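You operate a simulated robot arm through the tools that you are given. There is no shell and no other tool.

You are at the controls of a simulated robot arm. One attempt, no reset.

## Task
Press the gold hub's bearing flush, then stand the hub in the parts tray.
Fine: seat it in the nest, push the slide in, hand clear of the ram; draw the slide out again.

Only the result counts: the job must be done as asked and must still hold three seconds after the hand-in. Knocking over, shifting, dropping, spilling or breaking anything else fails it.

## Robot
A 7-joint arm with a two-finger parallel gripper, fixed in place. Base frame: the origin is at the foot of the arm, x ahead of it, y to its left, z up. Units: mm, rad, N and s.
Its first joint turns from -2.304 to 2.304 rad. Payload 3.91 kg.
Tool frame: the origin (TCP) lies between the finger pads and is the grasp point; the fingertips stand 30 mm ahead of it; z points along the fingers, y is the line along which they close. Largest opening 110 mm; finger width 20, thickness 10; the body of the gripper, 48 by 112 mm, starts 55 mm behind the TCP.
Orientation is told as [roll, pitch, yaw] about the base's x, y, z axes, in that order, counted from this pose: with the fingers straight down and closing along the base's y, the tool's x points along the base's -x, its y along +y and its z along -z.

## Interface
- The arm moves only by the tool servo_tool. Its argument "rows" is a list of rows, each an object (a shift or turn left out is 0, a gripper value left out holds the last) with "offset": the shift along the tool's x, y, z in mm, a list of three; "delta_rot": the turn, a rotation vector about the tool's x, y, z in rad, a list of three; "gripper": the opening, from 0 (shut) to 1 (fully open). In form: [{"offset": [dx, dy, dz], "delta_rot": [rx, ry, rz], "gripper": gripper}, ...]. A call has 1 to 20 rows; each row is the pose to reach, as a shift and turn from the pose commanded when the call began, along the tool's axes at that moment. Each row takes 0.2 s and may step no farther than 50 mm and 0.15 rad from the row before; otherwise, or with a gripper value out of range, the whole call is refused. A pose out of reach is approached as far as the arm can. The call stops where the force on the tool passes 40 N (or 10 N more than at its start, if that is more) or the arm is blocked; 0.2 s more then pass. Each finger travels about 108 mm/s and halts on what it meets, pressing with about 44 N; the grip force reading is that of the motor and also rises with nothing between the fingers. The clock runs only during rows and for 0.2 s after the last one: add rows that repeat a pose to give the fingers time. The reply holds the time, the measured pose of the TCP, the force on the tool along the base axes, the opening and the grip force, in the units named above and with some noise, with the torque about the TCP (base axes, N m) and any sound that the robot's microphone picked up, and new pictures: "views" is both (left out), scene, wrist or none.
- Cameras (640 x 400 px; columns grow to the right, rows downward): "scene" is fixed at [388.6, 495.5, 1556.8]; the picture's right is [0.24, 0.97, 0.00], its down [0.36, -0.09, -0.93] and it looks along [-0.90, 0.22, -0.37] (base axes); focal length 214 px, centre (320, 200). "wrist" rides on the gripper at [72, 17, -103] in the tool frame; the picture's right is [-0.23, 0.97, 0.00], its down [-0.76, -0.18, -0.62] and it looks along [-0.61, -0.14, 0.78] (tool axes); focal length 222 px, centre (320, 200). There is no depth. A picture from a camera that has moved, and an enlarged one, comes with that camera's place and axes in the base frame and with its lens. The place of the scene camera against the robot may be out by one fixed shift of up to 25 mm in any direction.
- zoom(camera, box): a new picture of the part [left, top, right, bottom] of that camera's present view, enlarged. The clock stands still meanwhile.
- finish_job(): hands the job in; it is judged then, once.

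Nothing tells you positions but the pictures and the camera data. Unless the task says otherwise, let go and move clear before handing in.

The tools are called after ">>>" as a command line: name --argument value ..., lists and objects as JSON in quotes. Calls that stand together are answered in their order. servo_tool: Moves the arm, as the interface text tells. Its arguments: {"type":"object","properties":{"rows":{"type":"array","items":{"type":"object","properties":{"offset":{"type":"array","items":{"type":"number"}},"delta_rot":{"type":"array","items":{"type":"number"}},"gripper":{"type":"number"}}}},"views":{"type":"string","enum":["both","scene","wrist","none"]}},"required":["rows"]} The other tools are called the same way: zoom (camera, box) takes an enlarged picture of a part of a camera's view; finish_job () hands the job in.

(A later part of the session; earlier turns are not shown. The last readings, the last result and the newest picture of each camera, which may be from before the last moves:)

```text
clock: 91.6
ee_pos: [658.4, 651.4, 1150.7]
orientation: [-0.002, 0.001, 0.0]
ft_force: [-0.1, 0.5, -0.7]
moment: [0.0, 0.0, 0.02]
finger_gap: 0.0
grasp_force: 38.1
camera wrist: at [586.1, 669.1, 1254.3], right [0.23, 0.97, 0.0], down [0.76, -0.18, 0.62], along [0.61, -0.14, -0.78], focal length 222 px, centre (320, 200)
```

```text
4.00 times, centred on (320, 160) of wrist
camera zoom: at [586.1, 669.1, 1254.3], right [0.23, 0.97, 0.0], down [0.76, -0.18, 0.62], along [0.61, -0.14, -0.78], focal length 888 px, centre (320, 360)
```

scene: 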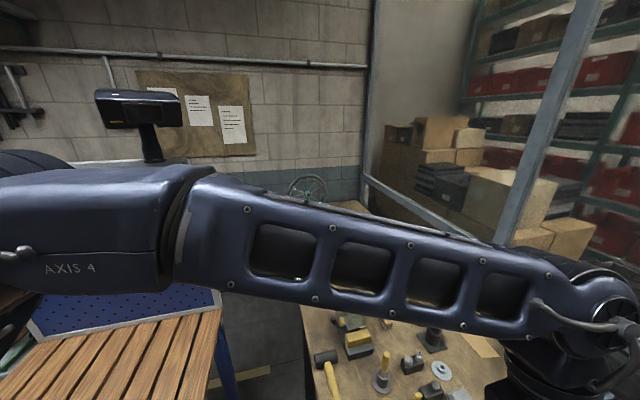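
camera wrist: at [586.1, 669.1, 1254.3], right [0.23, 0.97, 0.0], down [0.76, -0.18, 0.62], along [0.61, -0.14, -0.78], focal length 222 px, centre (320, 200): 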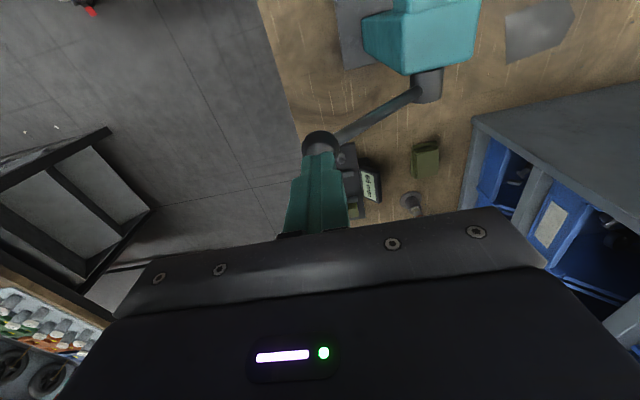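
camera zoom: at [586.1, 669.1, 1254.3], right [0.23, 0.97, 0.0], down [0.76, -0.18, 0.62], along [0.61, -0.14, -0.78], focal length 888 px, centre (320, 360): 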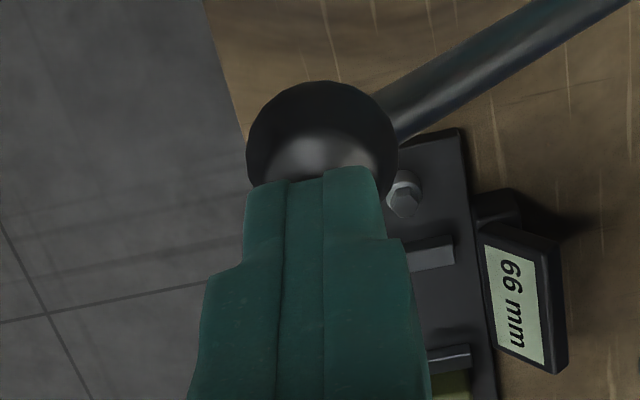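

Fingers are centred on the ball. Pushing down gently along the lever's arc as a first test.

>>> servo_tool --rows '[{"offset": [0, 0, 3]}, {"offset": [0, 0, 6]}, {"offset": [0, -1.5, 8]}, {"offset": [0, -3.5, 10.5]}, {"offset": [0, -5.5, 13]}, {"offset": [0, -7, 15]}, {"offset": [0, -7, 15]}]' --views "wrist"

>>> zoom --camera "wrist" --box '[240, 110, 400, 210]'

```text
clock: 93.2
ee_pos: [658.2, 644.7, 1137.9]
orientation: [0.0, 0.0, -0.001]
ft_force: [-0.5, -0.8, 1.4]
moment: [-0.02, 0.03, 0.01]
finger_gap: 0.0
grasp_force: 37.4
camera wrist: at [585.4, 661.6, 1240.9], right [0.23, 0.97, 0.0], down [0.76, -0.18, 0.62], along [0.61, -0.14, -0.78], focal length 222 px, centre (320, 200)
```

wrist: 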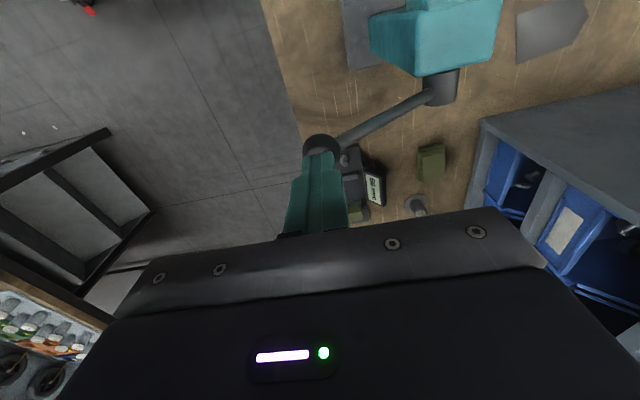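

```text
4.00 times, centred on (320, 160) of wrist
camera zoom: at [585.4, 661.6, 1240.9], right [0.23, 0.97, 0.0], down [0.76, -0.18, 0.62], along [0.61, -0.14, -0.78], focal length 888 px, centre (320, 360)
```

zoom: 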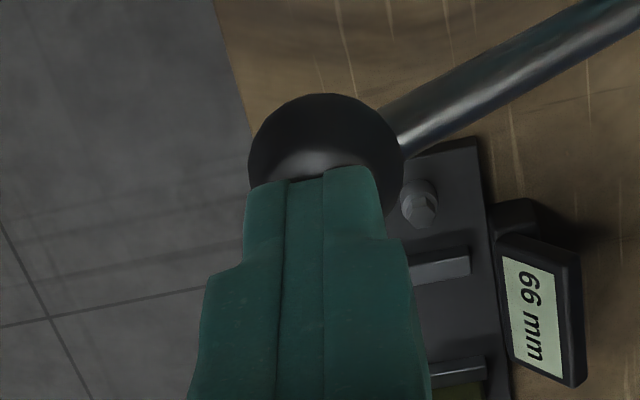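

The lever follows with almost no force. Continuing down along the arc.

>>> servo_tool --rows '[{"offset": [0, -2.2, 4]}, {"offset": [0, -4.4, 8]}, {"offset": [0, -6.4, 12]}, {"offset": [0, -8.2, 16]}, {"offset": [0, -9.8, 20]}, {"offset": [0, -11.2, 24]}, {"offset": [0, -11.2, 24]}]' --views "wrist"

>>> zoom --camera "wrist" --box '[240, 110, 400, 210]'

```text
clock: 94.8
ee_pos: [656.7, 633.6, 1113.1]
orientation: [-0.002, 0.001, -0.002]
ft_force: [-0.2, -0.8, 2.2]
moment: [-0.07, 0.02, 0.0]
finger_gap: 0.1
grasp_force: 37.8
camera wrist: at [584.3, 650.0, 1215.8], right [0.23, 0.97, 0.0], down [0.76, -0.18, 0.62], along [0.61, -0.14, -0.78], focal length 222 px, centre (320, 200)
```

wrist: 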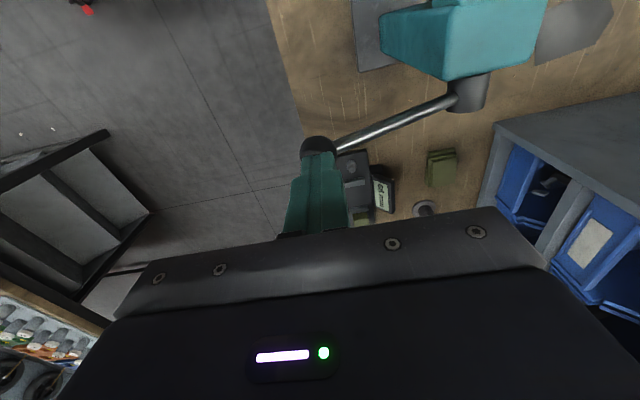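

```text
4.00 times, centred on (320, 160) of wrist
camera zoom: at [584.3, 650.0, 1215.8], right [0.23, 0.97, 0.0], down [0.76, -0.18, 0.62], along [0.61, -0.14, -0.78], focal length 888 px, centre (320, 360)
```

zoom: 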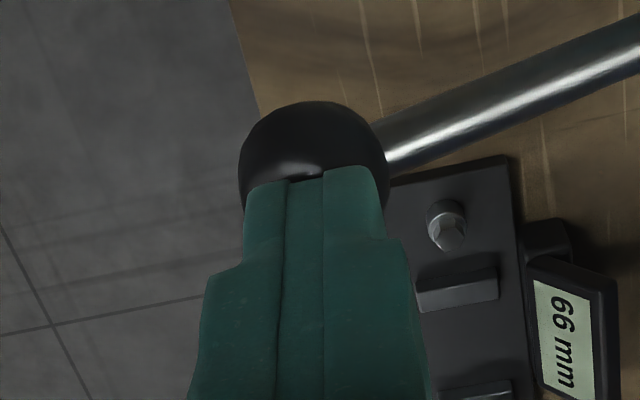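

>>> servo_tool --rows '[{"offset": [0, -2.2, 4]}, {"offset": [0, -3.8, 8]}, {"offset": [0, -5.1, 12]}, {"offset": [0, -6.2, 16]}, {"offset": [0, -7.1, 20]}, {"offset": [0, -7.8, 24]}, {"offset": [0, -7.8, 24]}]' --views "wrist"

>>> zoom --camera "wrist" --box '[240, 110, 400, 210]'

```text
clock: 96.4
ee_pos: [659.3, 625.3, 1089.3]
orientation: [-0.003, 0.001, -0.001]
ft_force: [0.7, -1.0, 3.1]
moment: [-0.02, -0.01, -0.01]
finger_gap: 0.0
grasp_force: 37.2
camera wrist: at [584.9, 642.8, 1192.7], right [0.23, 0.97, 0.0], down [0.76, -0.18, 0.62], along [0.61, -0.14, -0.78], focal length 222 px, centre (320, 200)
```

wrist: 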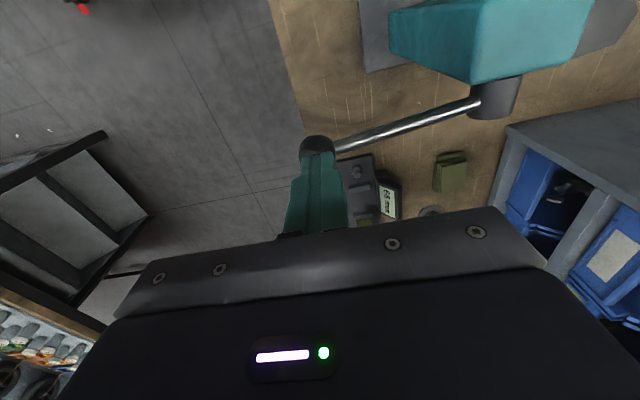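

```text
4.00 times, centred on (320, 160) of wrist
camera zoom: at [584.9, 642.8, 1192.7], right [0.23, 0.97, 0.0], down [0.76, -0.18, 0.62], along [0.61, -0.14, -0.78], focal length 888 px, centre (320, 360)
```

zoom: 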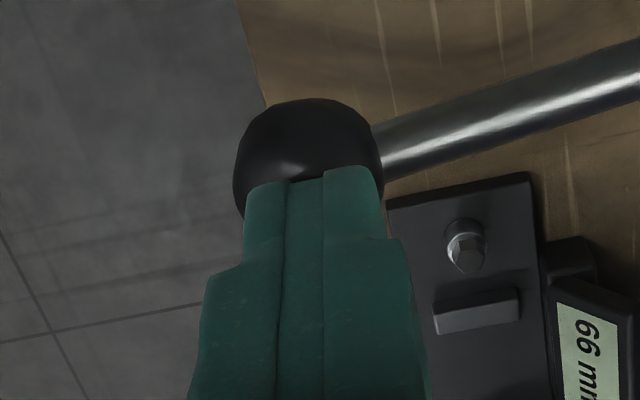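

>>> servo_tool --rows '[{"offset": [0, -2.8, 3]}, {"offset": [0, -4.2, 7]}, {"offset": [0, -5.2, 11]}, {"offset": [0, -6, 15]}, {"offset": [0, -6.6, 19]}, {"offset": [0, -7, 23]}, {"offset": [0, -7, 23]}]' --views "wrist"

>>> zoom --camera "wrist" --box '[240, 110, 400, 210]'

```text
clock: 98.0
ee_pos: [657.8, 618.2, 1067.6]
orientation: [-0.002, -0.001, -0.002]
ft_force: [1.0, 0.5, 11.4]
moment: [0.01, -0.02, 0.04]
finger_gap: 0.3
grasp_force: 37.9
camera wrist: at [584.4, 635.4, 1170.5], right [0.23, 0.97, 0.0], down [0.76, -0.18, 0.62], along [0.61, -0.14, -0.78], focal length 222 px, centre (320, 200)
```

wrist: 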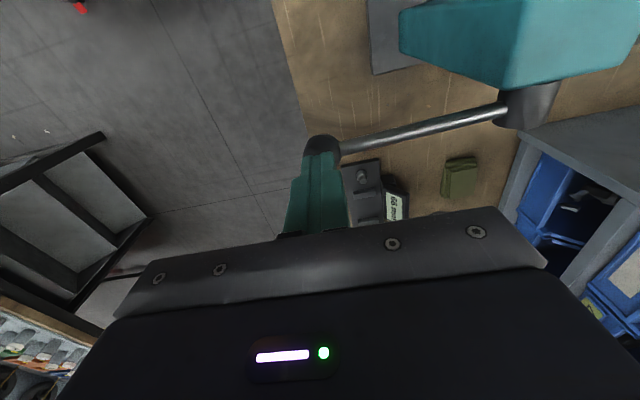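

```text
4.00 times, centred on (320, 160) of wrist
camera zoom: at [584.4, 635.4, 1170.5], right [0.23, 0.97, 0.0], down [0.76, -0.18, 0.62], along [0.61, -0.14, -0.78], focal length 888 px, centre (320, 360)
```

zoom: 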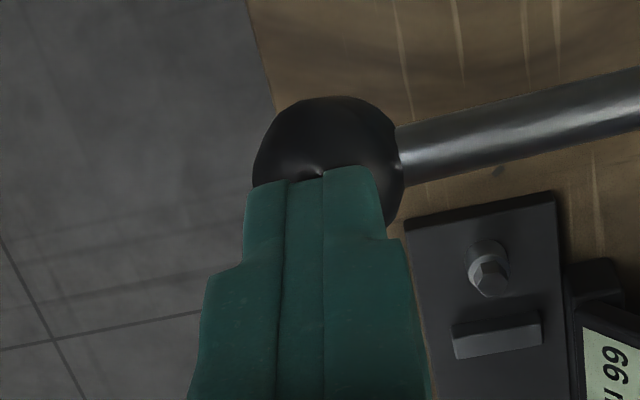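

Force rises to 11 N — the ram is probably meeting the bearing. Continuing down slowly.

>>> servo_tool --rows '[{"offset": [0, 0, 2.5]}, {"offset": [0, -0.2, 5]}, {"offset": [0, -0.3, 7.5]}, {"offset": [0, -0.3, 10]}, {"offset": [0, -0.2, 12.5]}, {"offset": [0, 0, 15]}, {"offset": [0, 0, 15]}]' --views "wrist"

```text
clock: 99.6
ee_pos: [657.4, 619.3, 1051.7]
orientation: [-0.001, 0.0, -0.001]
ft_force: [3.6, -2.6, 12.2]
moment: [0.0, -0.13, -0.04]
finger_gap: 0.2
grasp_force: 38.1
camera wrist: at [584.2, 635.2, 1154.8], right [0.23, 0.97, 0.0], down [0.76, -0.18, 0.62], along [0.61, -0.14, -0.78], focal length 222 px, centre (320, 200)
```

wrist: 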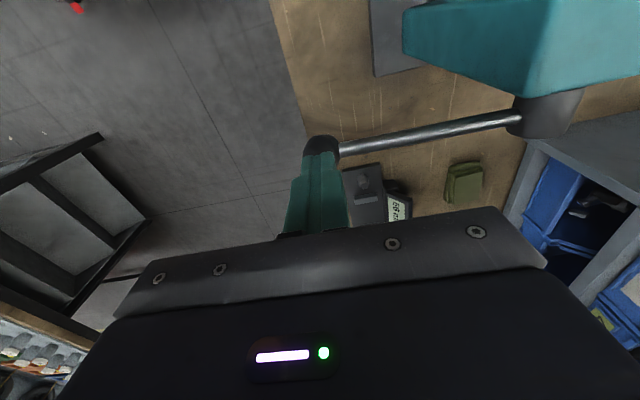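

Steady 12 N — the bearing is being pressed in. Continuing along the arc.

>>> servo_tool --rows '[{"offset": [0, 0, 2.5]}, {"offset": [0, 0.1, 5]}, {"offset": [0, 0.3, 7.5]}, {"offset": [0, 0.5, 10]}, {"offset": [0, 0.8, 12.5]}, {"offset": [0, 1.1, 15]}, {"offset": [0, 1.1, 15]}]' --views "wrist"

>>> zoom --camera "wrist" --box '[240, 110, 400, 210]'

```text
clock: 101.2
ee_pos: [657.2, 620.8, 1036.8]
orientation: [-0.001, -0.001, -0.001]
ft_force: [0.3, -2.9, 11.1]
moment: [-0.07, -0.02, -0.01]
finger_gap: 0.0
grasp_force: 37.9
camera wrist: at [584.4, 636.9, 1140.1], right [0.23, 0.97, 0.0], down [0.76, -0.18, 0.62], along [0.61, -0.14, -0.78], focal length 222 px, centre (320, 200)
```

wrist: 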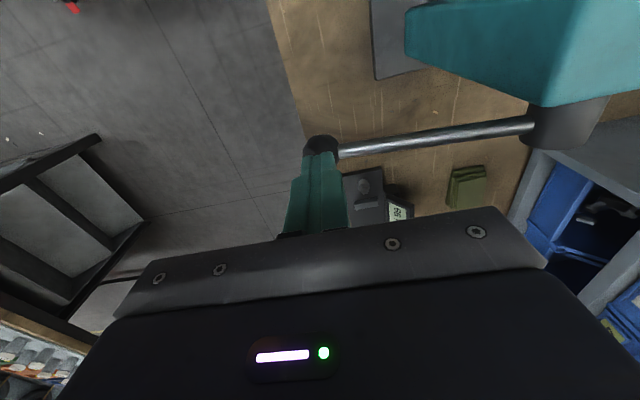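

```text
4.00 times, centred on (320, 160) of wrist
camera zoom: at [584.4, 636.9, 1140.1], right [0.23, 0.97, 0.0], down [0.76, -0.18, 0.62], along [0.61, -0.14, -0.78], focal length 888 px, centre (320, 360)
```

zoom: 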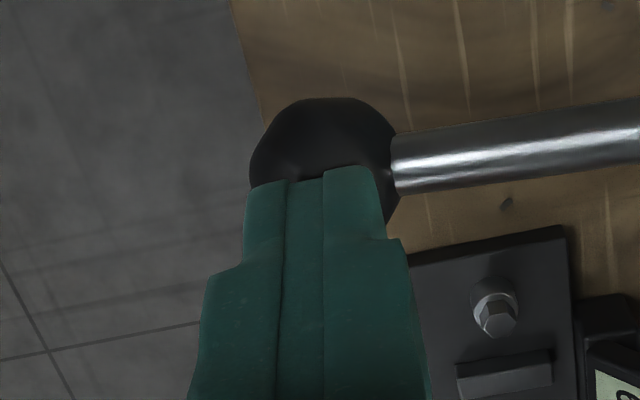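

>>> servo_tool --rows '[{"offset": [0, 0.2, 2.5]}, {"offset": [0, 0.5, 5]}, {"offset": [0, 0.8, 7.5]}, {"offset": [0, 1.2, 10]}, {"offset": [0, 1.7, 12.5]}, {"offset": [0, 2.2, 15]}, {"offset": [0, 2.2, 15]}]' --views "wrist"

>>> zoom --camera "wrist" --box '[240, 110, 400, 210]'

```text
clock: 102.5
ee_pos: [658.0, 621.1, 1028.2]
orientation: [0.001, -0.004, -0.003]
ft_force: [-3.1, -3.4, 21.8]
moment: [-0.05, 0.04, 0.04]
finger_gap: 0.0
grasp_force: 37.7
stopped in row 6: the force on the tool passed its limit at 42 N (the readings are from after the stop); the commanded pose is now the measured one
camera wrist: at [584.8, 638.4, 1131.0], right [0.23, 0.97, 0.0], down [0.76, -0.18, 0.62], along [0.61, -0.14, -0.78], focal length 222 px, centre (320, 200)
```

wrist: 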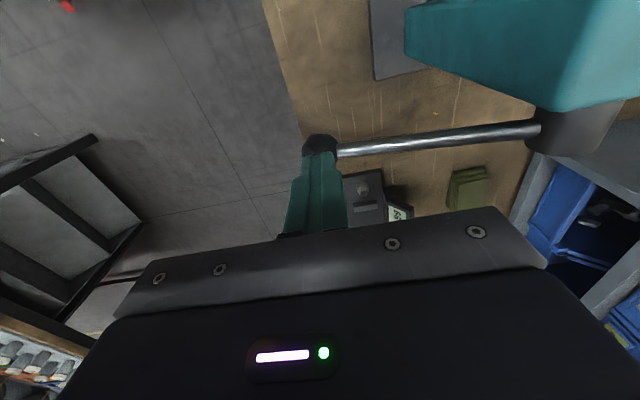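

```text
4.00 times, centred on (320, 160) of wrist
camera zoom: at [584.8, 638.4, 1131.0], right [0.23, 0.97, 0.0], down [0.76, -0.18, 0.62], along [0.61, -0.14, -0.78], focal length 888 px, centre (320, 360)
```

zoom: 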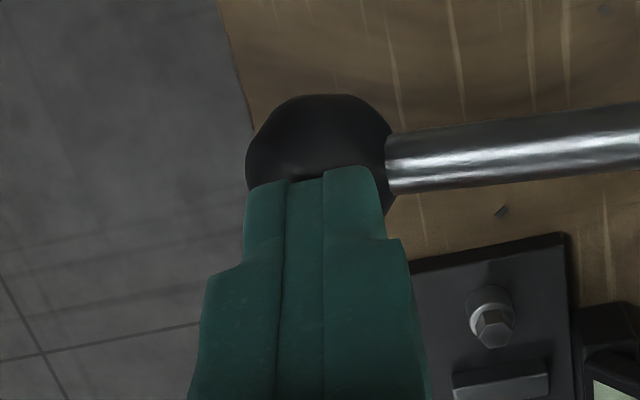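

Hard stop with 42 N at ball height ≈984 — the bearing should be flush. I'll lift the hand off the lever and see whether it returns by itself.

>>> servo_tool --rows '[{"offset": [0, 0, -5]}, {"offset": [0, 0, -15]}, {"offset": [0, 0, -35]}, {"offset": [0, 0, -60]}, {"offset": [0, 0, -60]}, {"offset": [0, 0, -60]}]' --views "wrist"

>>> zoom --camera "wrist" --box '[240, 90, 400, 190]'

```text
clock: 103.9
ee_pos: [656.5, 623.6, 1085.2]
orientation: [-0.001, -0.001, 0.001]
ft_force: [-0.4, 0.2, 1.5]
moment: [-0.02, 0.0, -0.02]
finger_gap: 0.0
grasp_force: 37.6
camera wrist: at [584.1, 640.5, 1188.1], right [0.23, 0.97, 0.0], down [0.76, -0.18, 0.62], along [0.61, -0.14, -0.78], focal length 222 px, centre (320, 200)
```

wrist: 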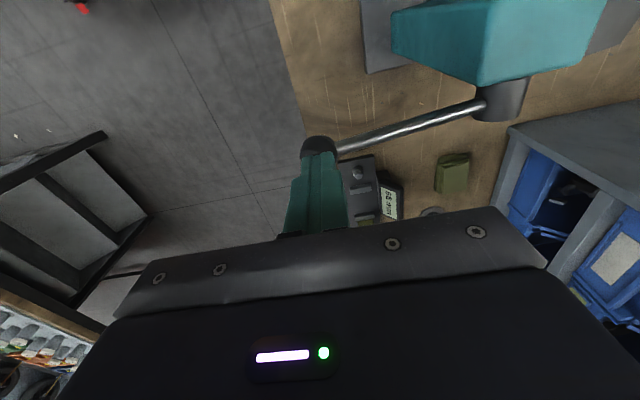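

```text
4.00 times, centred on (320, 140) of wrist
camera zoom: at [584.1, 640.5, 1188.1], right [0.23, 0.97, 0.0], down [0.76, -0.18, 0.62], along [0.61, -0.14, -0.78], focal length 888 px, centre (320, 440)
```

zoom: 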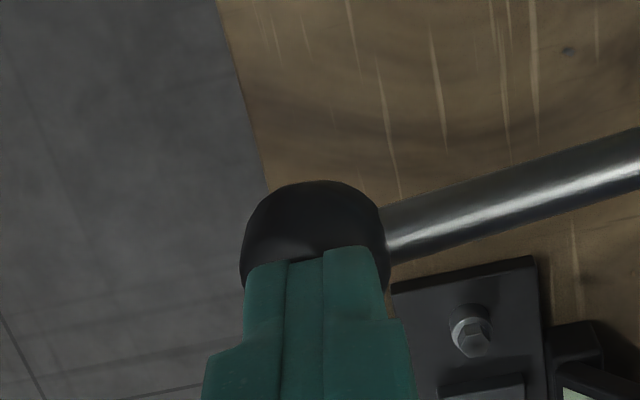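

The lever springs back up with the hand. Letting it return gently along its arc and then moving clear.

>>> servo_tool --rows '[{"offset": [0, 3, -10]}, {"offset": [0, 7, -22]}, {"offset": [0, 12, -33]}, {"offset": [0, 19, -45]}, {"offset": [0, 28, -58]}, {"offset": [0, 29, -80]}, {"offset": [0, 29, -110]}, {"offset": [0, 29, -110]}]' --views "wrist"

```text
clock: 105.7
ee_pos: [658.6, 650.2, 1194.8]
orientation: [0.0, 0.002, -0.001]
ft_force: [-1.1, 0.4, 0.1]
moment: [0.02, -0.02, 0.01]
finger_gap: 0.0
grasp_force: 38.2
camera wrist: at [585.8, 667.1, 1298.7], right [0.23, 0.97, 0.0], down [0.76, -0.18, 0.62], along [0.61, -0.14, -0.78], focal length 222 px, centre (320, 200)
```

wrist: 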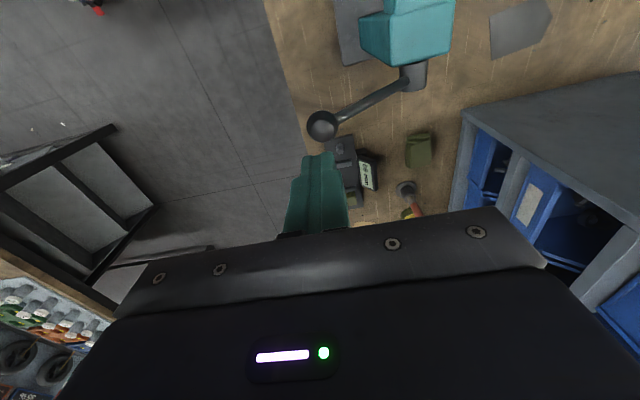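

Lever is back at rest. Now returning to a vantage in front of the press to inspect the bearing.

>>> servo_tool --rows '[{"offset": [40, 10, 0]}, {"offset": [80, 20, 0]}, {"offset": [120, 35, 0]}, {"offset": [160, 50, 0]}, {"offset": [200, 70, 0]}, {"offset": [235, 85, 20], "gripper": 0.5}, {"offset": [265, 100, 45]}, {"offset": [287, 112, 75]}, {"offset": [287, 112, 75]}]' --views "wrist"

>>> zoom --camera "wrist" --box '[300, 140, 380, 190]'

```text
clock: 107.7
ee_pos: [373.1, 764.4, 1119.3]
orientation: [0.001, 0.0, -0.003]
ft_force: [0.4, 0.2, -0.5]
moment: [0.0, 0.01, 0.05]
finger_gap: 55.0
grasp_force: 0.1
camera wrist: at [299.8, 781.8, 1222.7], right [0.23, 0.97, 0.0], down [0.76, -0.18, 0.62], along [0.61, -0.14, -0.78], focal length 222 px, centre (320, 200)
```

wrist: 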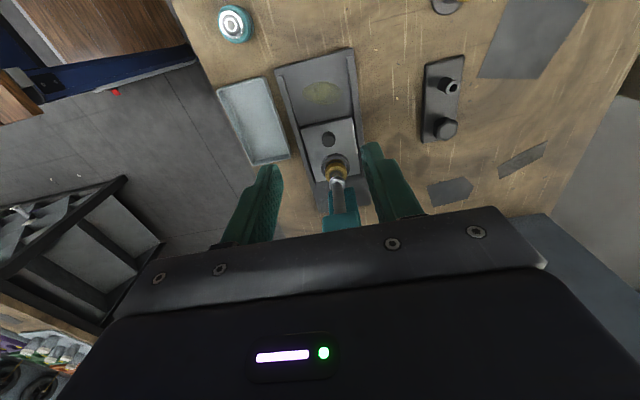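

```text
8.00 times, centred on (340, 165) of wrist
camera zoom: at [299.8, 781.8, 1222.7], right [0.23, 0.97, 0.0], down [0.76, -0.18, 0.62], along [0.61, -0.14, -0.78], focal length 1777 px, centre (160, 480)
```

zoom: 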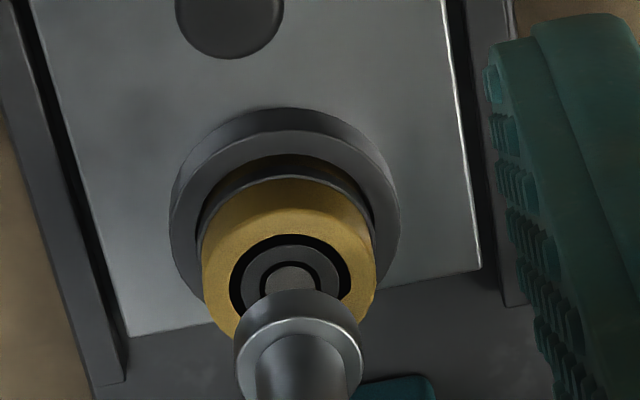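

The bearing is now flush with the hub face. Next: draw the slide out again, approaching the knob with the hand tilted back as before.

>>> servo_tool --rows '[{"offset": [-5, -0.5, 32], "delta_rot": [0, -0.06, 0]}, {"offset": [-12, -1, 66], "delta_rot": [0, -0.12, 0]}, {"offset": [-22, -1.5, 100], "delta_rot": [0, -0.18, 0]}, {"offset": [-35, -2, 134], "delta_rot": [0, -0.24, 0]}, {"offset": [-50, -2.5, 165], "delta_rot": [0, -0.297, 0]}, {"offset": [-63, -3, 190], "delta_rot": [0, -0.297, 0]}, {"offset": [-63, -3, 190], "delta_rot": [0, -0.297, 0]}, {"offset": [-63, -3, 190], "delta_rot": [0, -0.297, 0]}]' --views "wrist"

>>> zoom --camera "wrist" --box '[240, 110, 400, 210]'

```text
clock: 109.5
ee_pos: [434.9, 761.1, 928.6]
orientation: [0.001, -0.298, -0.002]
ft_force: [-1.1, -0.4, 0.5]
moment: [-0.02, 0.05, -0.02]
finger_gap: 54.8
grasp_force: 0.1
camera wrist: at [335.5, 778.1, 1005.7], right [0.22, 0.97, 0.07], down [0.54, -0.18, 0.82], along [0.81, -0.14, -0.57], focal length 222 px, centre (320, 200)
```

wrist: 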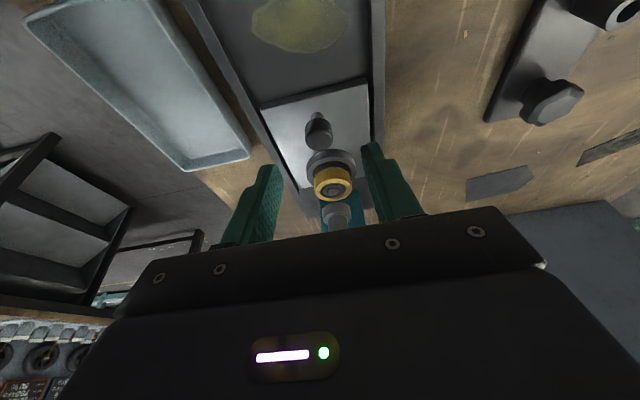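

```text
4.00 times, centred on (320, 160) of wrist
camera zoom: at [335.5, 778.1, 1005.7], right [0.22, 0.97, 0.07], down [0.54, -0.18, 0.82], along [0.81, -0.14, -0.57], focal length 888 px, centre (320, 360)
```

zoom: 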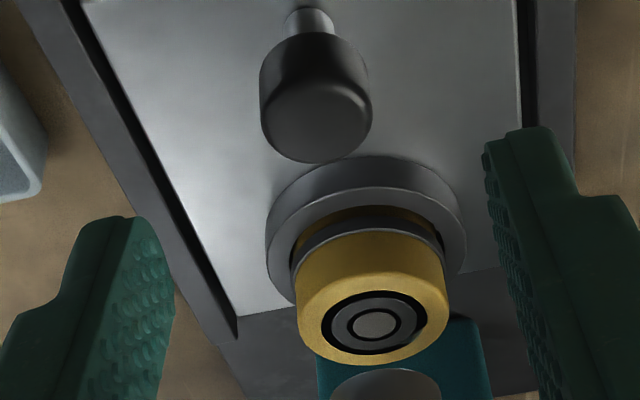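

Confirmed: bearing flush with the hub's face. Aligning (−1.5 mm y) and descending onto the knob.

>>> servo_tool --rows '[{"offset": [-0.5, -1.5, 15]}, {"offset": [-1, -1.5, 30]}, {"offset": [-1, -1.5, 45]}, {"offset": [-1, -1.5, 59]}, {"offset": [-1, -1.5, 59]}]' --views "wrist"

>>> zoom --camera "wrist" --box '[240, 110, 400, 210]'

```text
clock: 110.7
ee_pos: [452.2, 759.0, 872.5]
orientation: [0.001, -0.299, -0.003]
ft_force: [-0.2, -0.3, -0.2]
moment: [0.01, -0.01, -0.01]
finger_gap: 55.2
grasp_force: 0.1
camera wrist: at [353.1, 776.2, 950.5], right [0.22, 0.97, 0.07], down [0.55, -0.18, 0.82], along [0.81, -0.14, -0.57], focal length 222 px, centre (320, 200)
```

wrist: 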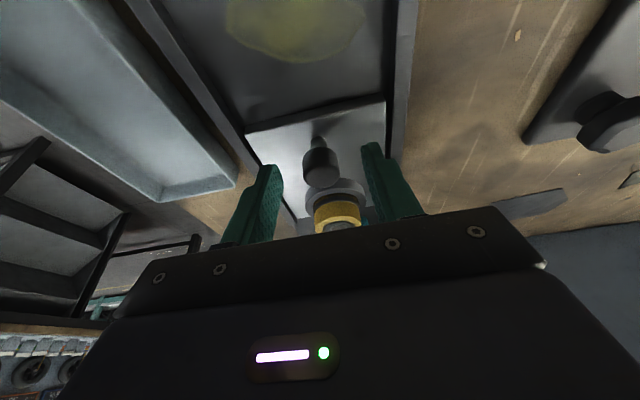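

```text
4.00 times, centred on (320, 160) of wrist
camera zoom: at [353.1, 776.2, 950.5], right [0.22, 0.97, 0.07], down [0.55, -0.18, 0.82], along [0.81, -0.14, -0.57], focal length 888 px, centre (320, 360)
```

zoom: 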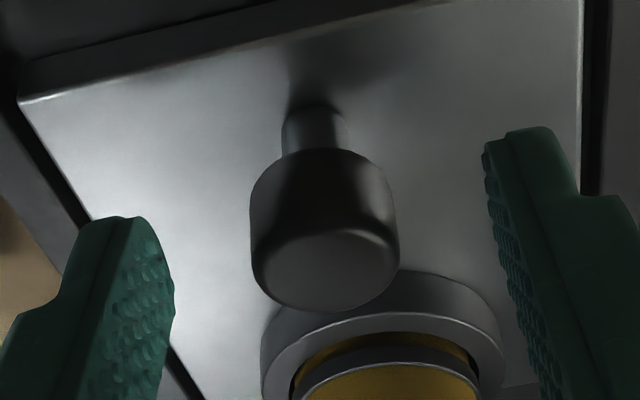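

>>> servo_tool --rows '[{"offset": [0, 0.7, 0], "gripper": 0.3}, {"offset": [0, 0.7, 0], "gripper": 0.15}, {"offset": [0, 0.7, 0], "gripper": 0.0}, {"offset": [0, 0.7, 0], "gripper": 0.0}, {"offset": [0, 0.7, 0], "gripper": 0.0}]' --views "none"

>>> servo_tool --rows '[{"offset": [2.9, 0, -0.9]}, {"offset": [6.7, 0, -2.05]}, {"offset": [12.4, 0, -3.8]}, {"offset": [18.2, 0, -5.6]}, {"offset": [23.9, 0, -7.3]}, {"offset": [29.6, 0, -9.1]}, {"offset": [35.4, 0, -10.8]}, {"offset": [41.1, 0, -12.6]}, {"offset": [46.9, 0, -14.3]}, {"offset": [46.9, 0, -14.3]}]' --views "wrist"

```text
clock: 111.9
ee_pos: [451.4, 760.5, 873.7]
orientation: [0.0, -0.297, -0.003]
ft_force: [-0.1, 0.5, 0.2]
moment: [0.38, -0.03, 0.0]
finger_gap: 23.2
grasp_force: 45.4
```

```text
clock: 114.1
ee_pos: [403.6, 761.0, 873.6]
orientation: [-0.001, -0.296, -0.003]
ft_force: [0.2, -4.5, -5.8]
moment: [0.25, 0.16, -0.1]
finger_gap: 23.5
grasp_force: 45.2
camera wrist: at [303.4, 776.9, 950.5], right [0.22, 0.97, 0.07], down [0.55, -0.18, 0.82], along [0.81, -0.15, -0.57], focal length 222 px, centre (320, 200)
```

wrist: 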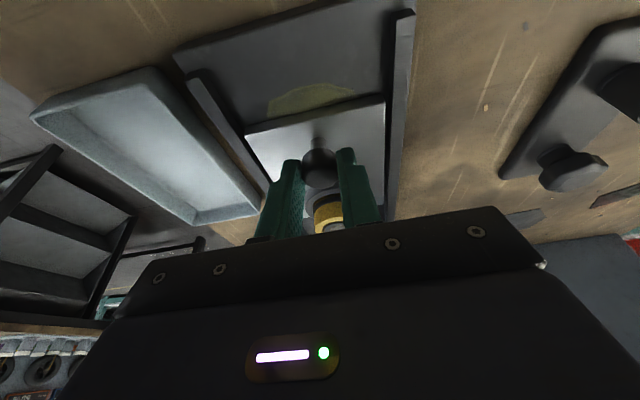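

Slide coming out smoothly; pulling the remaining ~47 mm to its out stop.

>>> servo_tool --rows '[{"offset": [5.7, 0, -1.8]}, {"offset": [11.5, 0, -3.5]}, {"offset": [17.2, 0, -5.3]}, {"offset": [23, 0, -7.0]}, {"offset": [28.7, 0, -8.8]}, {"offset": [34.4, 0, -10.5]}, {"offset": [39.2, 0, -12.0]}, {"offset": [42, 0, -12.9]}, {"offset": [44, 0, -13.5]}, {"offset": [45.9, 0, -14.05]}, {"offset": [45.9, 0, -14.05]}]' --views "wrist"

```text
clock: 116.5
ee_pos: [357.3, 760.3, 872.2]
orientation: [-0.002, -0.299, -0.005]
ft_force: [10.1, -3.5, -14.7]
moment: [0.4, -0.02, -0.03]
finger_gap: 23.6
grasp_force: 45.1
camera wrist: at [257.4, 776.8, 950.5], right [0.22, 0.97, 0.07], down [0.54, -0.18, 0.82], along [0.81, -0.14, -0.57], focal length 222 px, centre (320, 200)
```

wrist: 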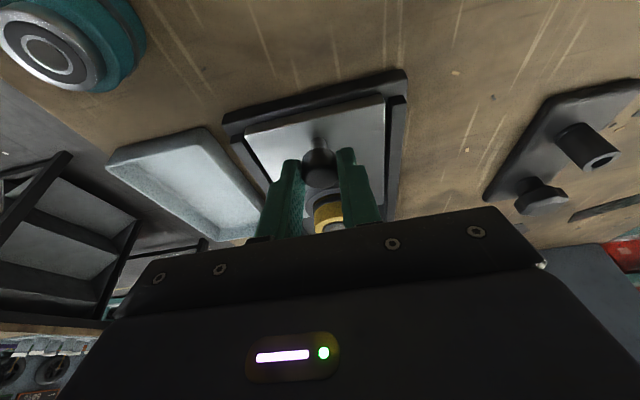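

The slide is fully out (10 N at the stop). Releasing the knob and moving over the hub with the tool vertical.

>>> servo_tool --rows '[{"offset": [-0.5, 0, 0]}, {"offset": [-0.5, 0, 0], "gripper": 0.3}, {"offset": [-0.5, 0, 0], "gripper": 0.52}, {"offset": [0, 0, -20], "gripper": 0.52}, {"offset": [0, 0, -45]}, {"offset": [0, 0, -70]}, {"offset": [-20, 0, -72], "delta_rot": [0, 0.1, 0]}, {"offset": [-45, 0, -66], "delta_rot": [0, 0.2, 0]}, {"offset": [-72, 0, -60], "delta_rot": [0, 0.298, 0]}, {"offset": [-98, 0, -53.7], "delta_rot": [0, 0.298, 0]}, {"offset": [-98, 0, -53.7], "delta_rot": [0, 0.298, 0]}, {"offset": [-98, 0, -53.7], "delta_rot": [0, 0.298, 0]}]' --views "wrist"

>>> zoom --camera "wrist" --box '[240, 80, 400, 180]'

```text
clock: 119.1
ee_pos: [434.1, 759.9, 954.5]
orientation: [-0.002, 0.0, -0.002]
ft_force: [-0.8, 0.0, 0.6]
moment: [0.01, 0.0, -0.01]
finger_gap: 57.2
grasp_force: 0.1
camera wrist: at [361.7, 775.9, 1056.8], right [0.23, 0.97, 0.0], down [0.76, -0.18, 0.62], along [0.61, -0.14, -0.78], focal length 222 px, centre (320, 200)
```

wrist: 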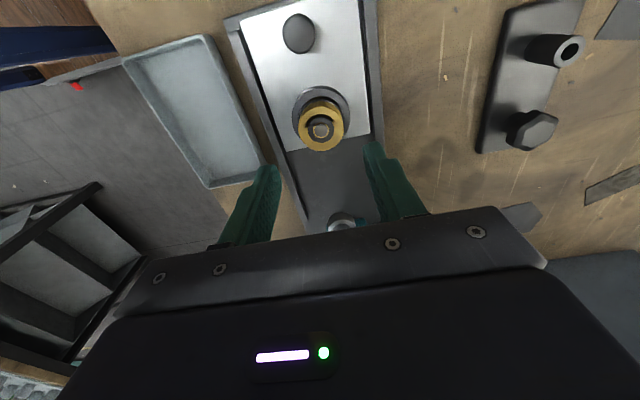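

```text
4.00 times, centred on (320, 130) of wrist
camera zoom: at [361.7, 775.9, 1056.8], right [0.23, 0.97, 0.0], down [0.76, -0.18, 0.62], along [0.61, -0.14, -0.78], focal length 888 px, centre (320, 480)
```

zoom: 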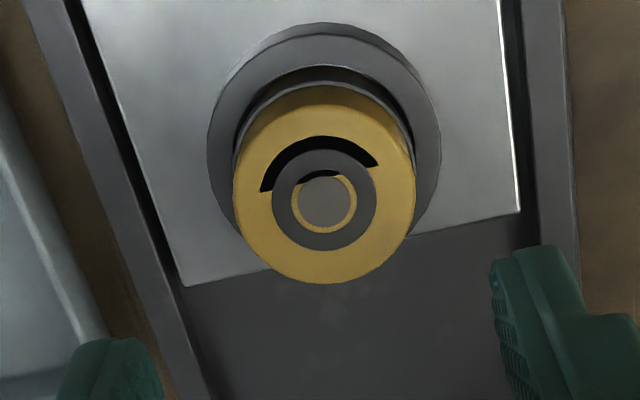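

Bearing is flush (coplanar with the gold face). Descending to grip the hub's upper body just above the ring.

>>> servo_tool --rows '[{"offset": [1, 0.2, 20]}, {"offset": [1, 0.2, 45]}, {"offset": [1, 0.2, 65]}, {"offset": [1, 0.2, 76]}, {"offset": [1, 0.2, 81]}, {"offset": [1, 0.2, 81]}]' --views "wrist"

>>> zoom --camera "wrist" --box '[240, 110, 400, 210]'

```text
clock: 120.5
ee_pos: [432.3, 759.1, 872.7]
orientation: [0.001, 0.001, -0.001]
ft_force: [0.5, 0.6, 0.8]
moment: [0.01, -0.02, -0.01]
finger_gap: 57.4
grasp_force: 0.0
camera wrist: at [359.9, 776.7, 975.6], right [0.23, 0.97, 0.0], down [0.76, -0.18, 0.62], along [0.61, -0.14, -0.78], focal length 222 px, centre (320, 200)
```

wrist: 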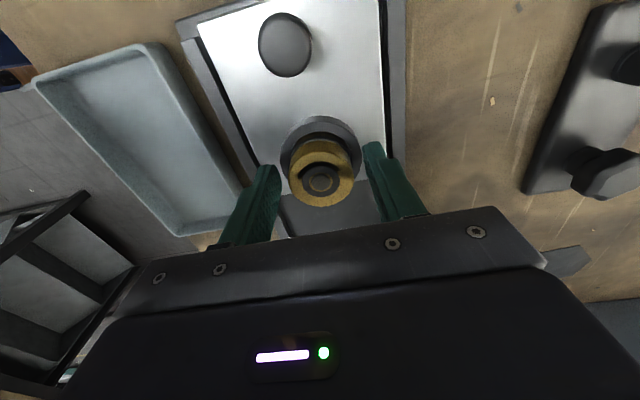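

```text
4.00 times, centred on (320, 160) of wrist
camera zoom: at [359.9, 776.7, 975.6], right [0.23, 0.97, 0.0], down [0.76, -0.18, 0.62], along [0.61, -0.14, -0.78], focal length 888 px, centre (320, 360)
```

zoom: 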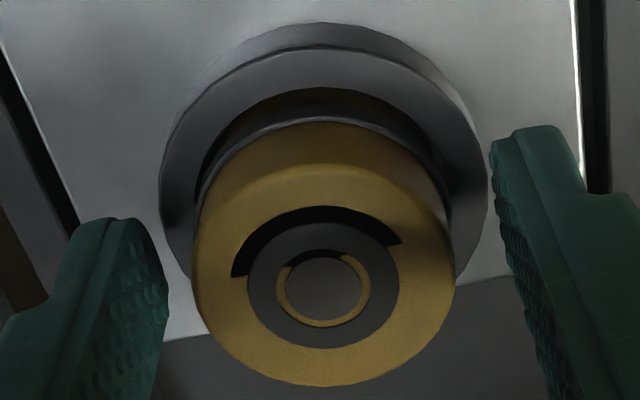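

Well centred. Gripping the hub and lifting it straight out.

>>> servo_tool --rows '[{"gripper": 0.42}, {"gripper": 0.3}, {"gripper": 0.0}, {"gripper": 0.0}]' --views "none"

>>> servo_tool --rows '[{"offset": [0, 0, -4]}, {"offset": [0, 0, -8]}, {"offset": [0, 0, -14]}, {"offset": [0, 0, -24]}, {"offset": [0, 0, -44]}, {"offset": [0, 0, -60]}, {"offset": [0, 0, -60]}]' --views "wrist"

>>> zoom --camera "wrist" --box '[240, 110, 400, 210]'

```text
clock: 121.5
ee_pos: [433.5, 759.6, 873.4]
orientation: [0.001, 0.0, -0.003]
ft_force: [0.5, -0.3, 0.7]
moment: [0.04, -0.01, -0.04]
finger_gap: 40.2
grasp_force: 43.8
```

```text
clock: 123.1
ee_pos: [433.1, 760.3, 932.6]
orientation: [-0.002, 0.0, -0.001]
ft_force: [-0.5, 1.1, -1.1]
moment: [0.01, 0.03, 0.0]
finger_gap: 40.1
grasp_force: 44.0
camera wrist: at [359.8, 776.8, 1036.1], right [0.23, 0.97, 0.0], down [0.76, -0.18, 0.62], along [0.61, -0.14, -0.78], focal length 222 px, centre (320, 200)
```

wrist: 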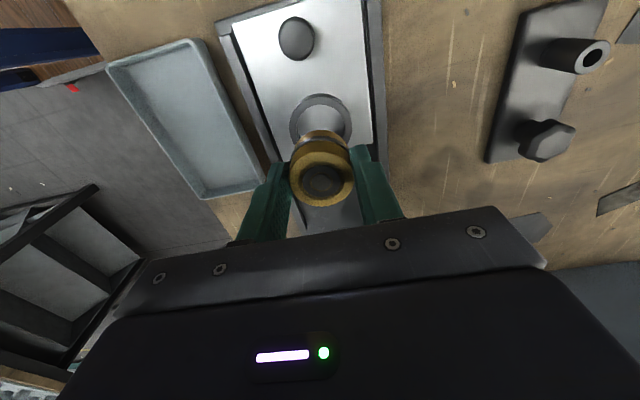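

```text
4.00 times, centred on (320, 160) of wrist
camera zoom: at [359.8, 776.8, 1036.1], right [0.23, 0.97, 0.0], down [0.76, -0.18, 0.62], along [0.61, -0.14, -0.78], focal length 888 px, centre (320, 360)
```

zoom: 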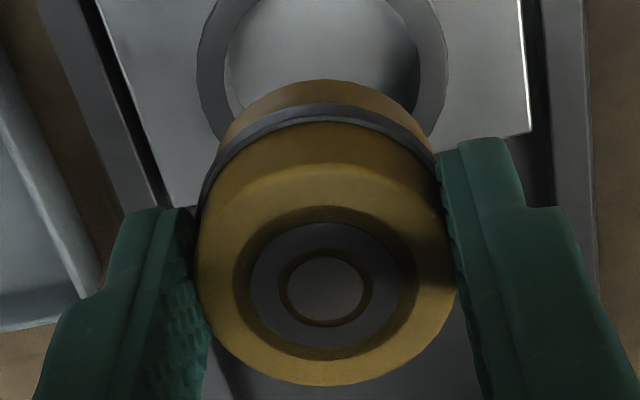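

The hub came out cleanly with its bearing flush. The tray spans about x 348–488, y 600–685; carrying the hub over to its centre near (420, 642).

>>> servo_tool --rows '[{"offset": [3, -30, 0]}, {"offset": [6, -60, 0]}, {"offset": [9, -90, 0]}, {"offset": [12, -118, 0]}, {"offset": [12, -118, 0]}, {"offset": [12, -118, 0]}]' --views "wrist"

>>> zoom --camera "wrist" --box '[220, 30, 420, 210]'

```text
clock: 124.5
ee_pos: [420.9, 640.2, 935.2]
orientation: [0.0, 0.0, -0.002]
ft_force: [0.9, 0.6, -2.5]
moment: [0.0, 0.02, -0.02]
finger_gap: 40.5
grasp_force: 43.7
camera wrist: at [347.4, 656.3, 1037.9], right [0.23, 0.97, 0.0], down [0.76, -0.18, 0.62], along [0.61, -0.14, -0.78], focal length 222 px, centre (320, 200)
```

wrist: 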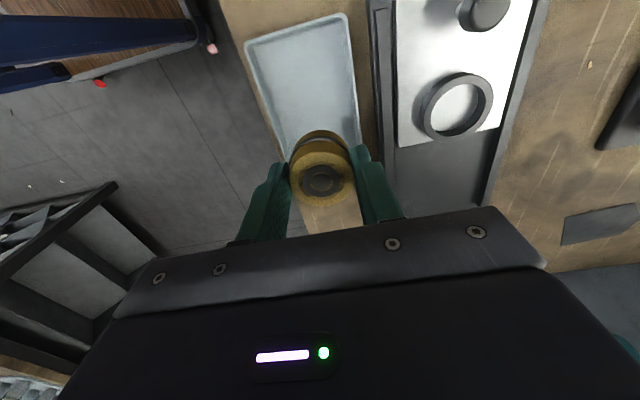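

```text
2.22 times, centred on (320, 120) of wrist
camera zoom: at [347.4, 656.3, 1037.9], right [0.23, 0.97, 0.0], down [0.76, -0.18, 0.62], along [0.61, -0.14, -0.78], focal length 494 px, centre (320, 378)
```

zoom: 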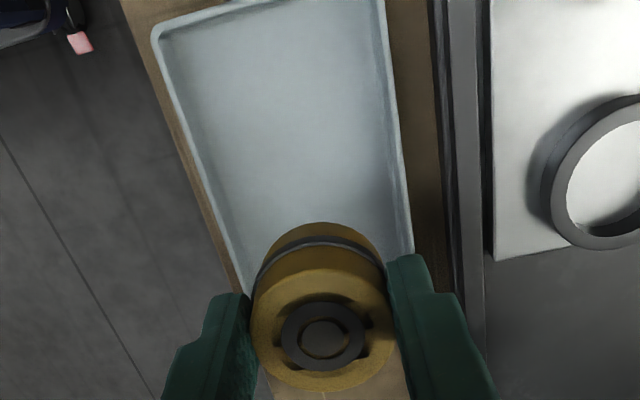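

The tray spans y ≈ 596–676, so its centreline is y≈636. I'll shift 5 mm toward −y, lower most of the way, and check.

>>> servo_tool --rows '[{"offset": [2, -5, 0]}, {"offset": [2, -5, 25]}, {"offset": [2, -5, 50]}, {"offset": [2, -5, 62]}, {"offset": [2, -5, 62]}]' --views "wrist"

>>> zoom --camera "wrist" --box '[220, 60, 420, 210]'

```text
clock: 125.7
ee_pos: [417.3, 636.1, 870.9]
orientation: [-0.001, -0.001, -0.003]
ft_force: [0.6, 0.4, -2.6]
moment: [-0.03, 0.01, -0.01]
finger_gap: 40.5
grasp_force: 43.7
camera wrist: at [345.6, 652.8, 973.6], right [0.23, 0.97, 0.0], down [0.76, -0.18, 0.62], along [0.61, -0.14, -0.78], focal length 222 px, centre (320, 200)
```

wrist: 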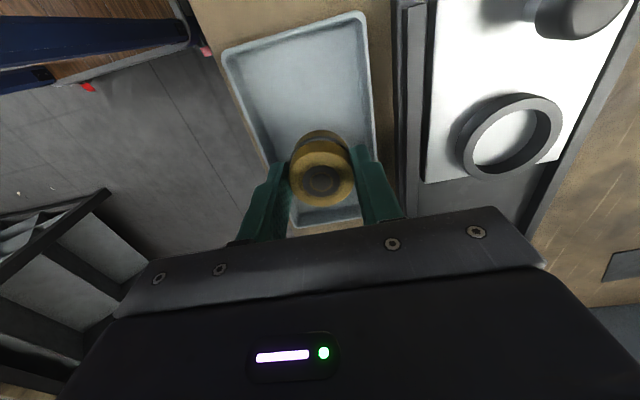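

```text
2.67 times, centred on (320, 135) of wrist
camera zoom: at [345.6, 652.8, 973.6], right [0.23, 0.97, 0.0], down [0.76, -0.18, 0.62], along [0.61, -0.14, -0.78], focal length 592 px, centre (320, 373)
```

zoom: 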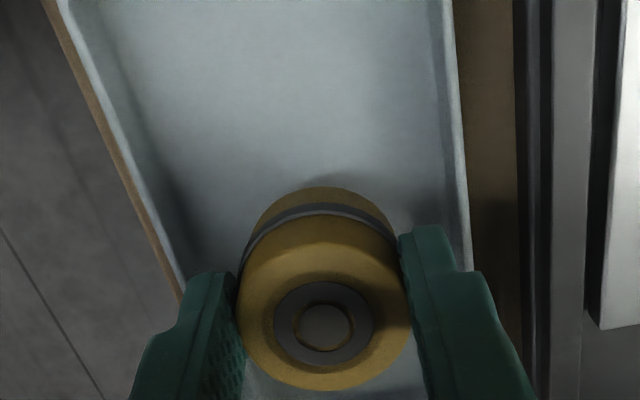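

Centred in the tray (±40 mm to each rim). Lowering slowly toward the tray floor.

>>> servo_tool --rows '[{"offset": [0, 0, 5]}, {"offset": [0, 0, 10]}, {"offset": [0, 0, 14]}, {"offset": [0, 0, 14]}]' --views "none"

>>> servo_tool --rows '[{"offset": [0, 0, 1]}, {"offset": [0, 0, 2]}, {"offset": [0, 0, 2]}]' --views "wrist"

>>> zoom --camera "wrist" --box '[240, 110, 400, 210]'

```text
clock: 126.7
ee_pos: [419.7, 636.5, 854.7]
orientation: [0.0, -0.001, -0.001]
ft_force: [0.0, 0.8, -0.9]
moment: [-0.01, 0.01, -0.01]
finger_gap: 40.0
grasp_force: 44.1
```

```text
clock: 127.5
ee_pos: [418.6, 637.3, 855.0]
orientation: [-0.002, 0.001, -0.002]
ft_force: [-0.1, 0.5, -2.0]
moment: [0.02, -0.03, 0.0]
finger_gap: 40.3
grasp_force: 44.0
camera wrist: at [346.2, 653.4, 958.1], right [0.23, 0.97, 0.0], down [0.76, -0.18, 0.62], along [0.61, -0.14, -0.78], focal length 222 px, centre (320, 200)
```

wrist: 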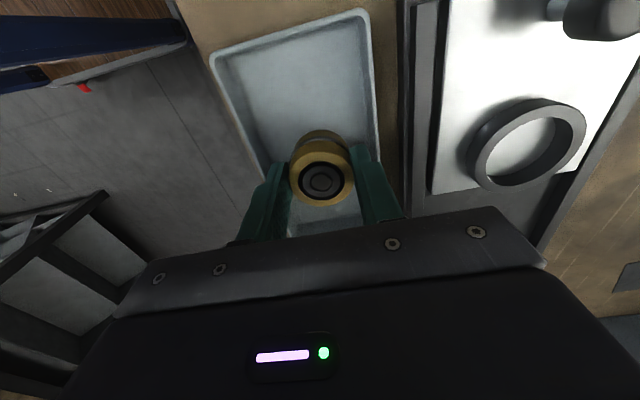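

```text
4.00 times, centred on (320, 160) of wrist
camera zoom: at [346.2, 653.4, 958.1], right [0.23, 0.97, 0.0], down [0.76, -0.18, 0.62], along [0.61, -0.14, -0.78], focal length 888 px, centre (320, 360)
```

zoom: 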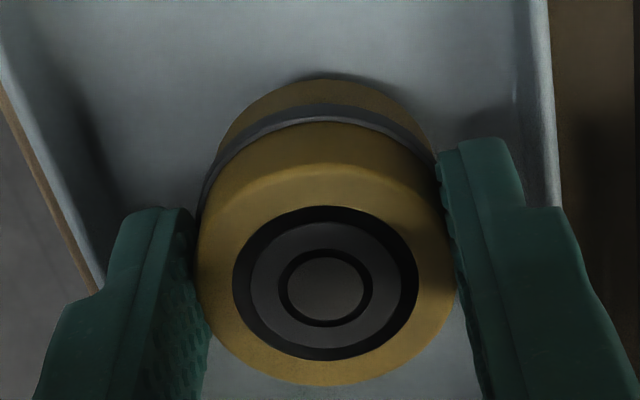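

>>> servo_tool --rows '[{"offset": [0, 0, 1]}, {"offset": [0, 0, 1.5]}, {"offset": [0, 0, 1.5]}]' --views "none"

>>> servo_tool --rows '[{"offset": [0, 0, 0.7]}, {"offset": [0, 0, 1.2]}, {"offset": [0, 0, 1.2]}]' --views "none"

```text
clock: 128.3
ee_pos: [418.7, 637.5, 853.0]
orientation: [-0.001, 0.001, -0.001]
ft_force: [0.0, -0.5, -3.4]
moment: [-0.01, 0.01, 0.01]
finger_gap: 40.3
grasp_force: 44.3
```

```text
clock: 129.1
ee_pos: [418.5, 636.3, 851.5]
orientation: [0.0, -0.001, -0.001]
ft_force: [-0.4, -0.6, -1.6]
moment: [-0.02, -0.02, -0.01]
finger_gap: 40.2
grasp_force: 43.9
```

>>> servo_tool --rows '[{"offset": [0, 0, 0.7]}, {"offset": [0, 0, 1.2]}, {"offset": [0, 0, 1.2]}]' --views "none"

>>> servo_tool --rows '[{"offset": [0, 0, 0.6]}, {"offset": [0, 0, 0.6]}]' --views "wrist"

>>> zoom --camera "wrist" --box '[240, 110, 400, 210]'

```text
clock: 129.9
ee_pos: [417.1, 636.7, 851.8]
orientation: [0.0, 0.001, -0.001]
ft_force: [0.1, -0.5, -2.3]
moment: [0.01, 0.04, 0.01]
finger_gap: 40.1
grasp_force: 44.3
```

```text
clock: 130.5
ee_pos: [417.7, 638.0, 851.2]
orientation: [-0.002, -0.002, -0.002]
ft_force: [-0.5, -0.5, 2.0]
moment: [-0.02, 0.02, 0.01]
finger_gap: 40.2
grasp_force: 44.0
camera wrist: at [345.3, 653.8, 953.7], right [0.23, 0.97, 0.0], down [0.76, -0.18, 0.62], along [0.61, -0.14, -0.78], focal length 222 px, centre (320, 200)
```

wrist: 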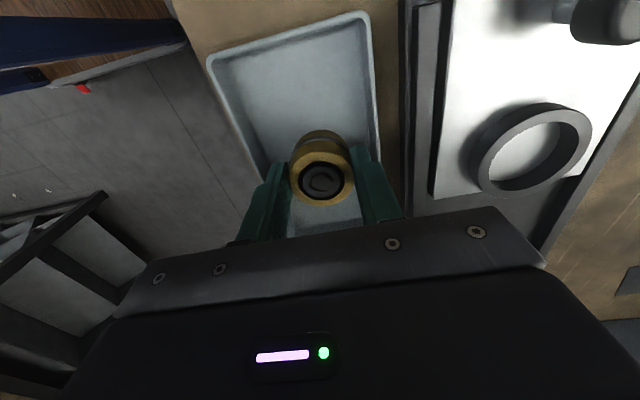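

```text
4.00 times, centred on (320, 160) of wrist
camera zoom: at [345.3, 653.8, 953.7], right [0.23, 0.97, 0.0], down [0.76, -0.18, 0.62], along [0.61, -0.14, -0.78], focal length 888 px, centre (320, 360)
```

zoom: 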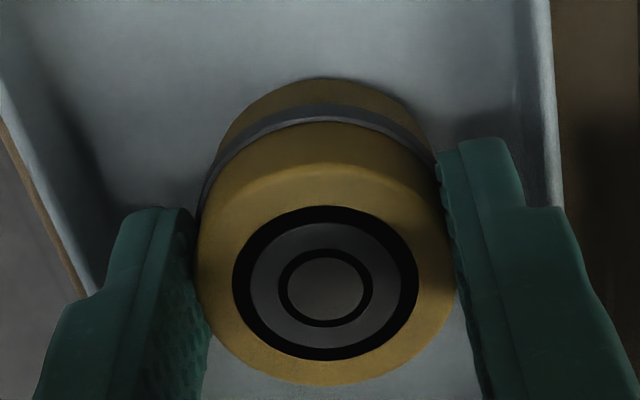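

Floor contact felt (Fz went from −2 to +2 N). Opening just a few millimetres to release, then checking.

>>> servo_tool --rows '[{"offset": [0, 0, 0.2], "gripper": 0.38}, {"offset": [0, 0, 0.2], "gripper": 0.41}, {"offset": [0, 0, 0.2], "gripper": 0.42}, {"offset": [0, 0, 0.2], "gripper": 0.42}]' --views "wrist"

>>> zoom --camera "wrist" --box '[240, 110, 400, 210]'

```text
clock: 131.5
ee_pos: [417.9, 637.1, 850.3]
orientation: [0.001, 0.001, -0.002]
ft_force: [-0.3, 0.9, 0.5]
moment: [0.03, 0.0, -0.01]
finger_gap: 46.1
grasp_force: 0.1
camera wrist: at [345.2, 653.8, 952.9], right [0.23, 0.97, 0.0], down [0.76, -0.18, 0.62], along [0.61, -0.14, -0.78], focal length 222 px, centre (320, 200)
```

wrist: 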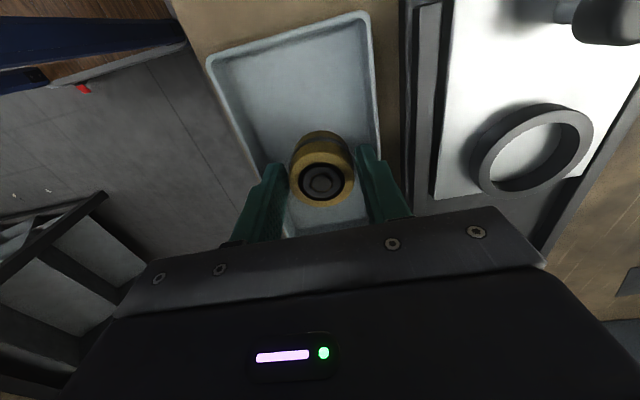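

```text
4.00 times, centred on (320, 160) of wrist
camera zoom: at [345.2, 653.8, 952.9], right [0.23, 0.97, 0.0], down [0.76, -0.18, 0.62], along [0.61, -0.14, -0.78], focal length 888 px, centre (320, 360)
```

zoom: 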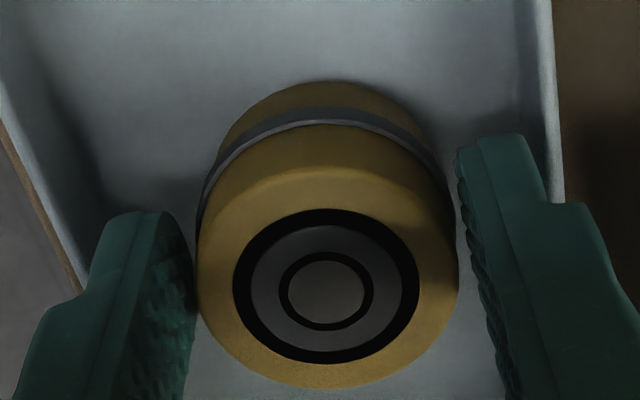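

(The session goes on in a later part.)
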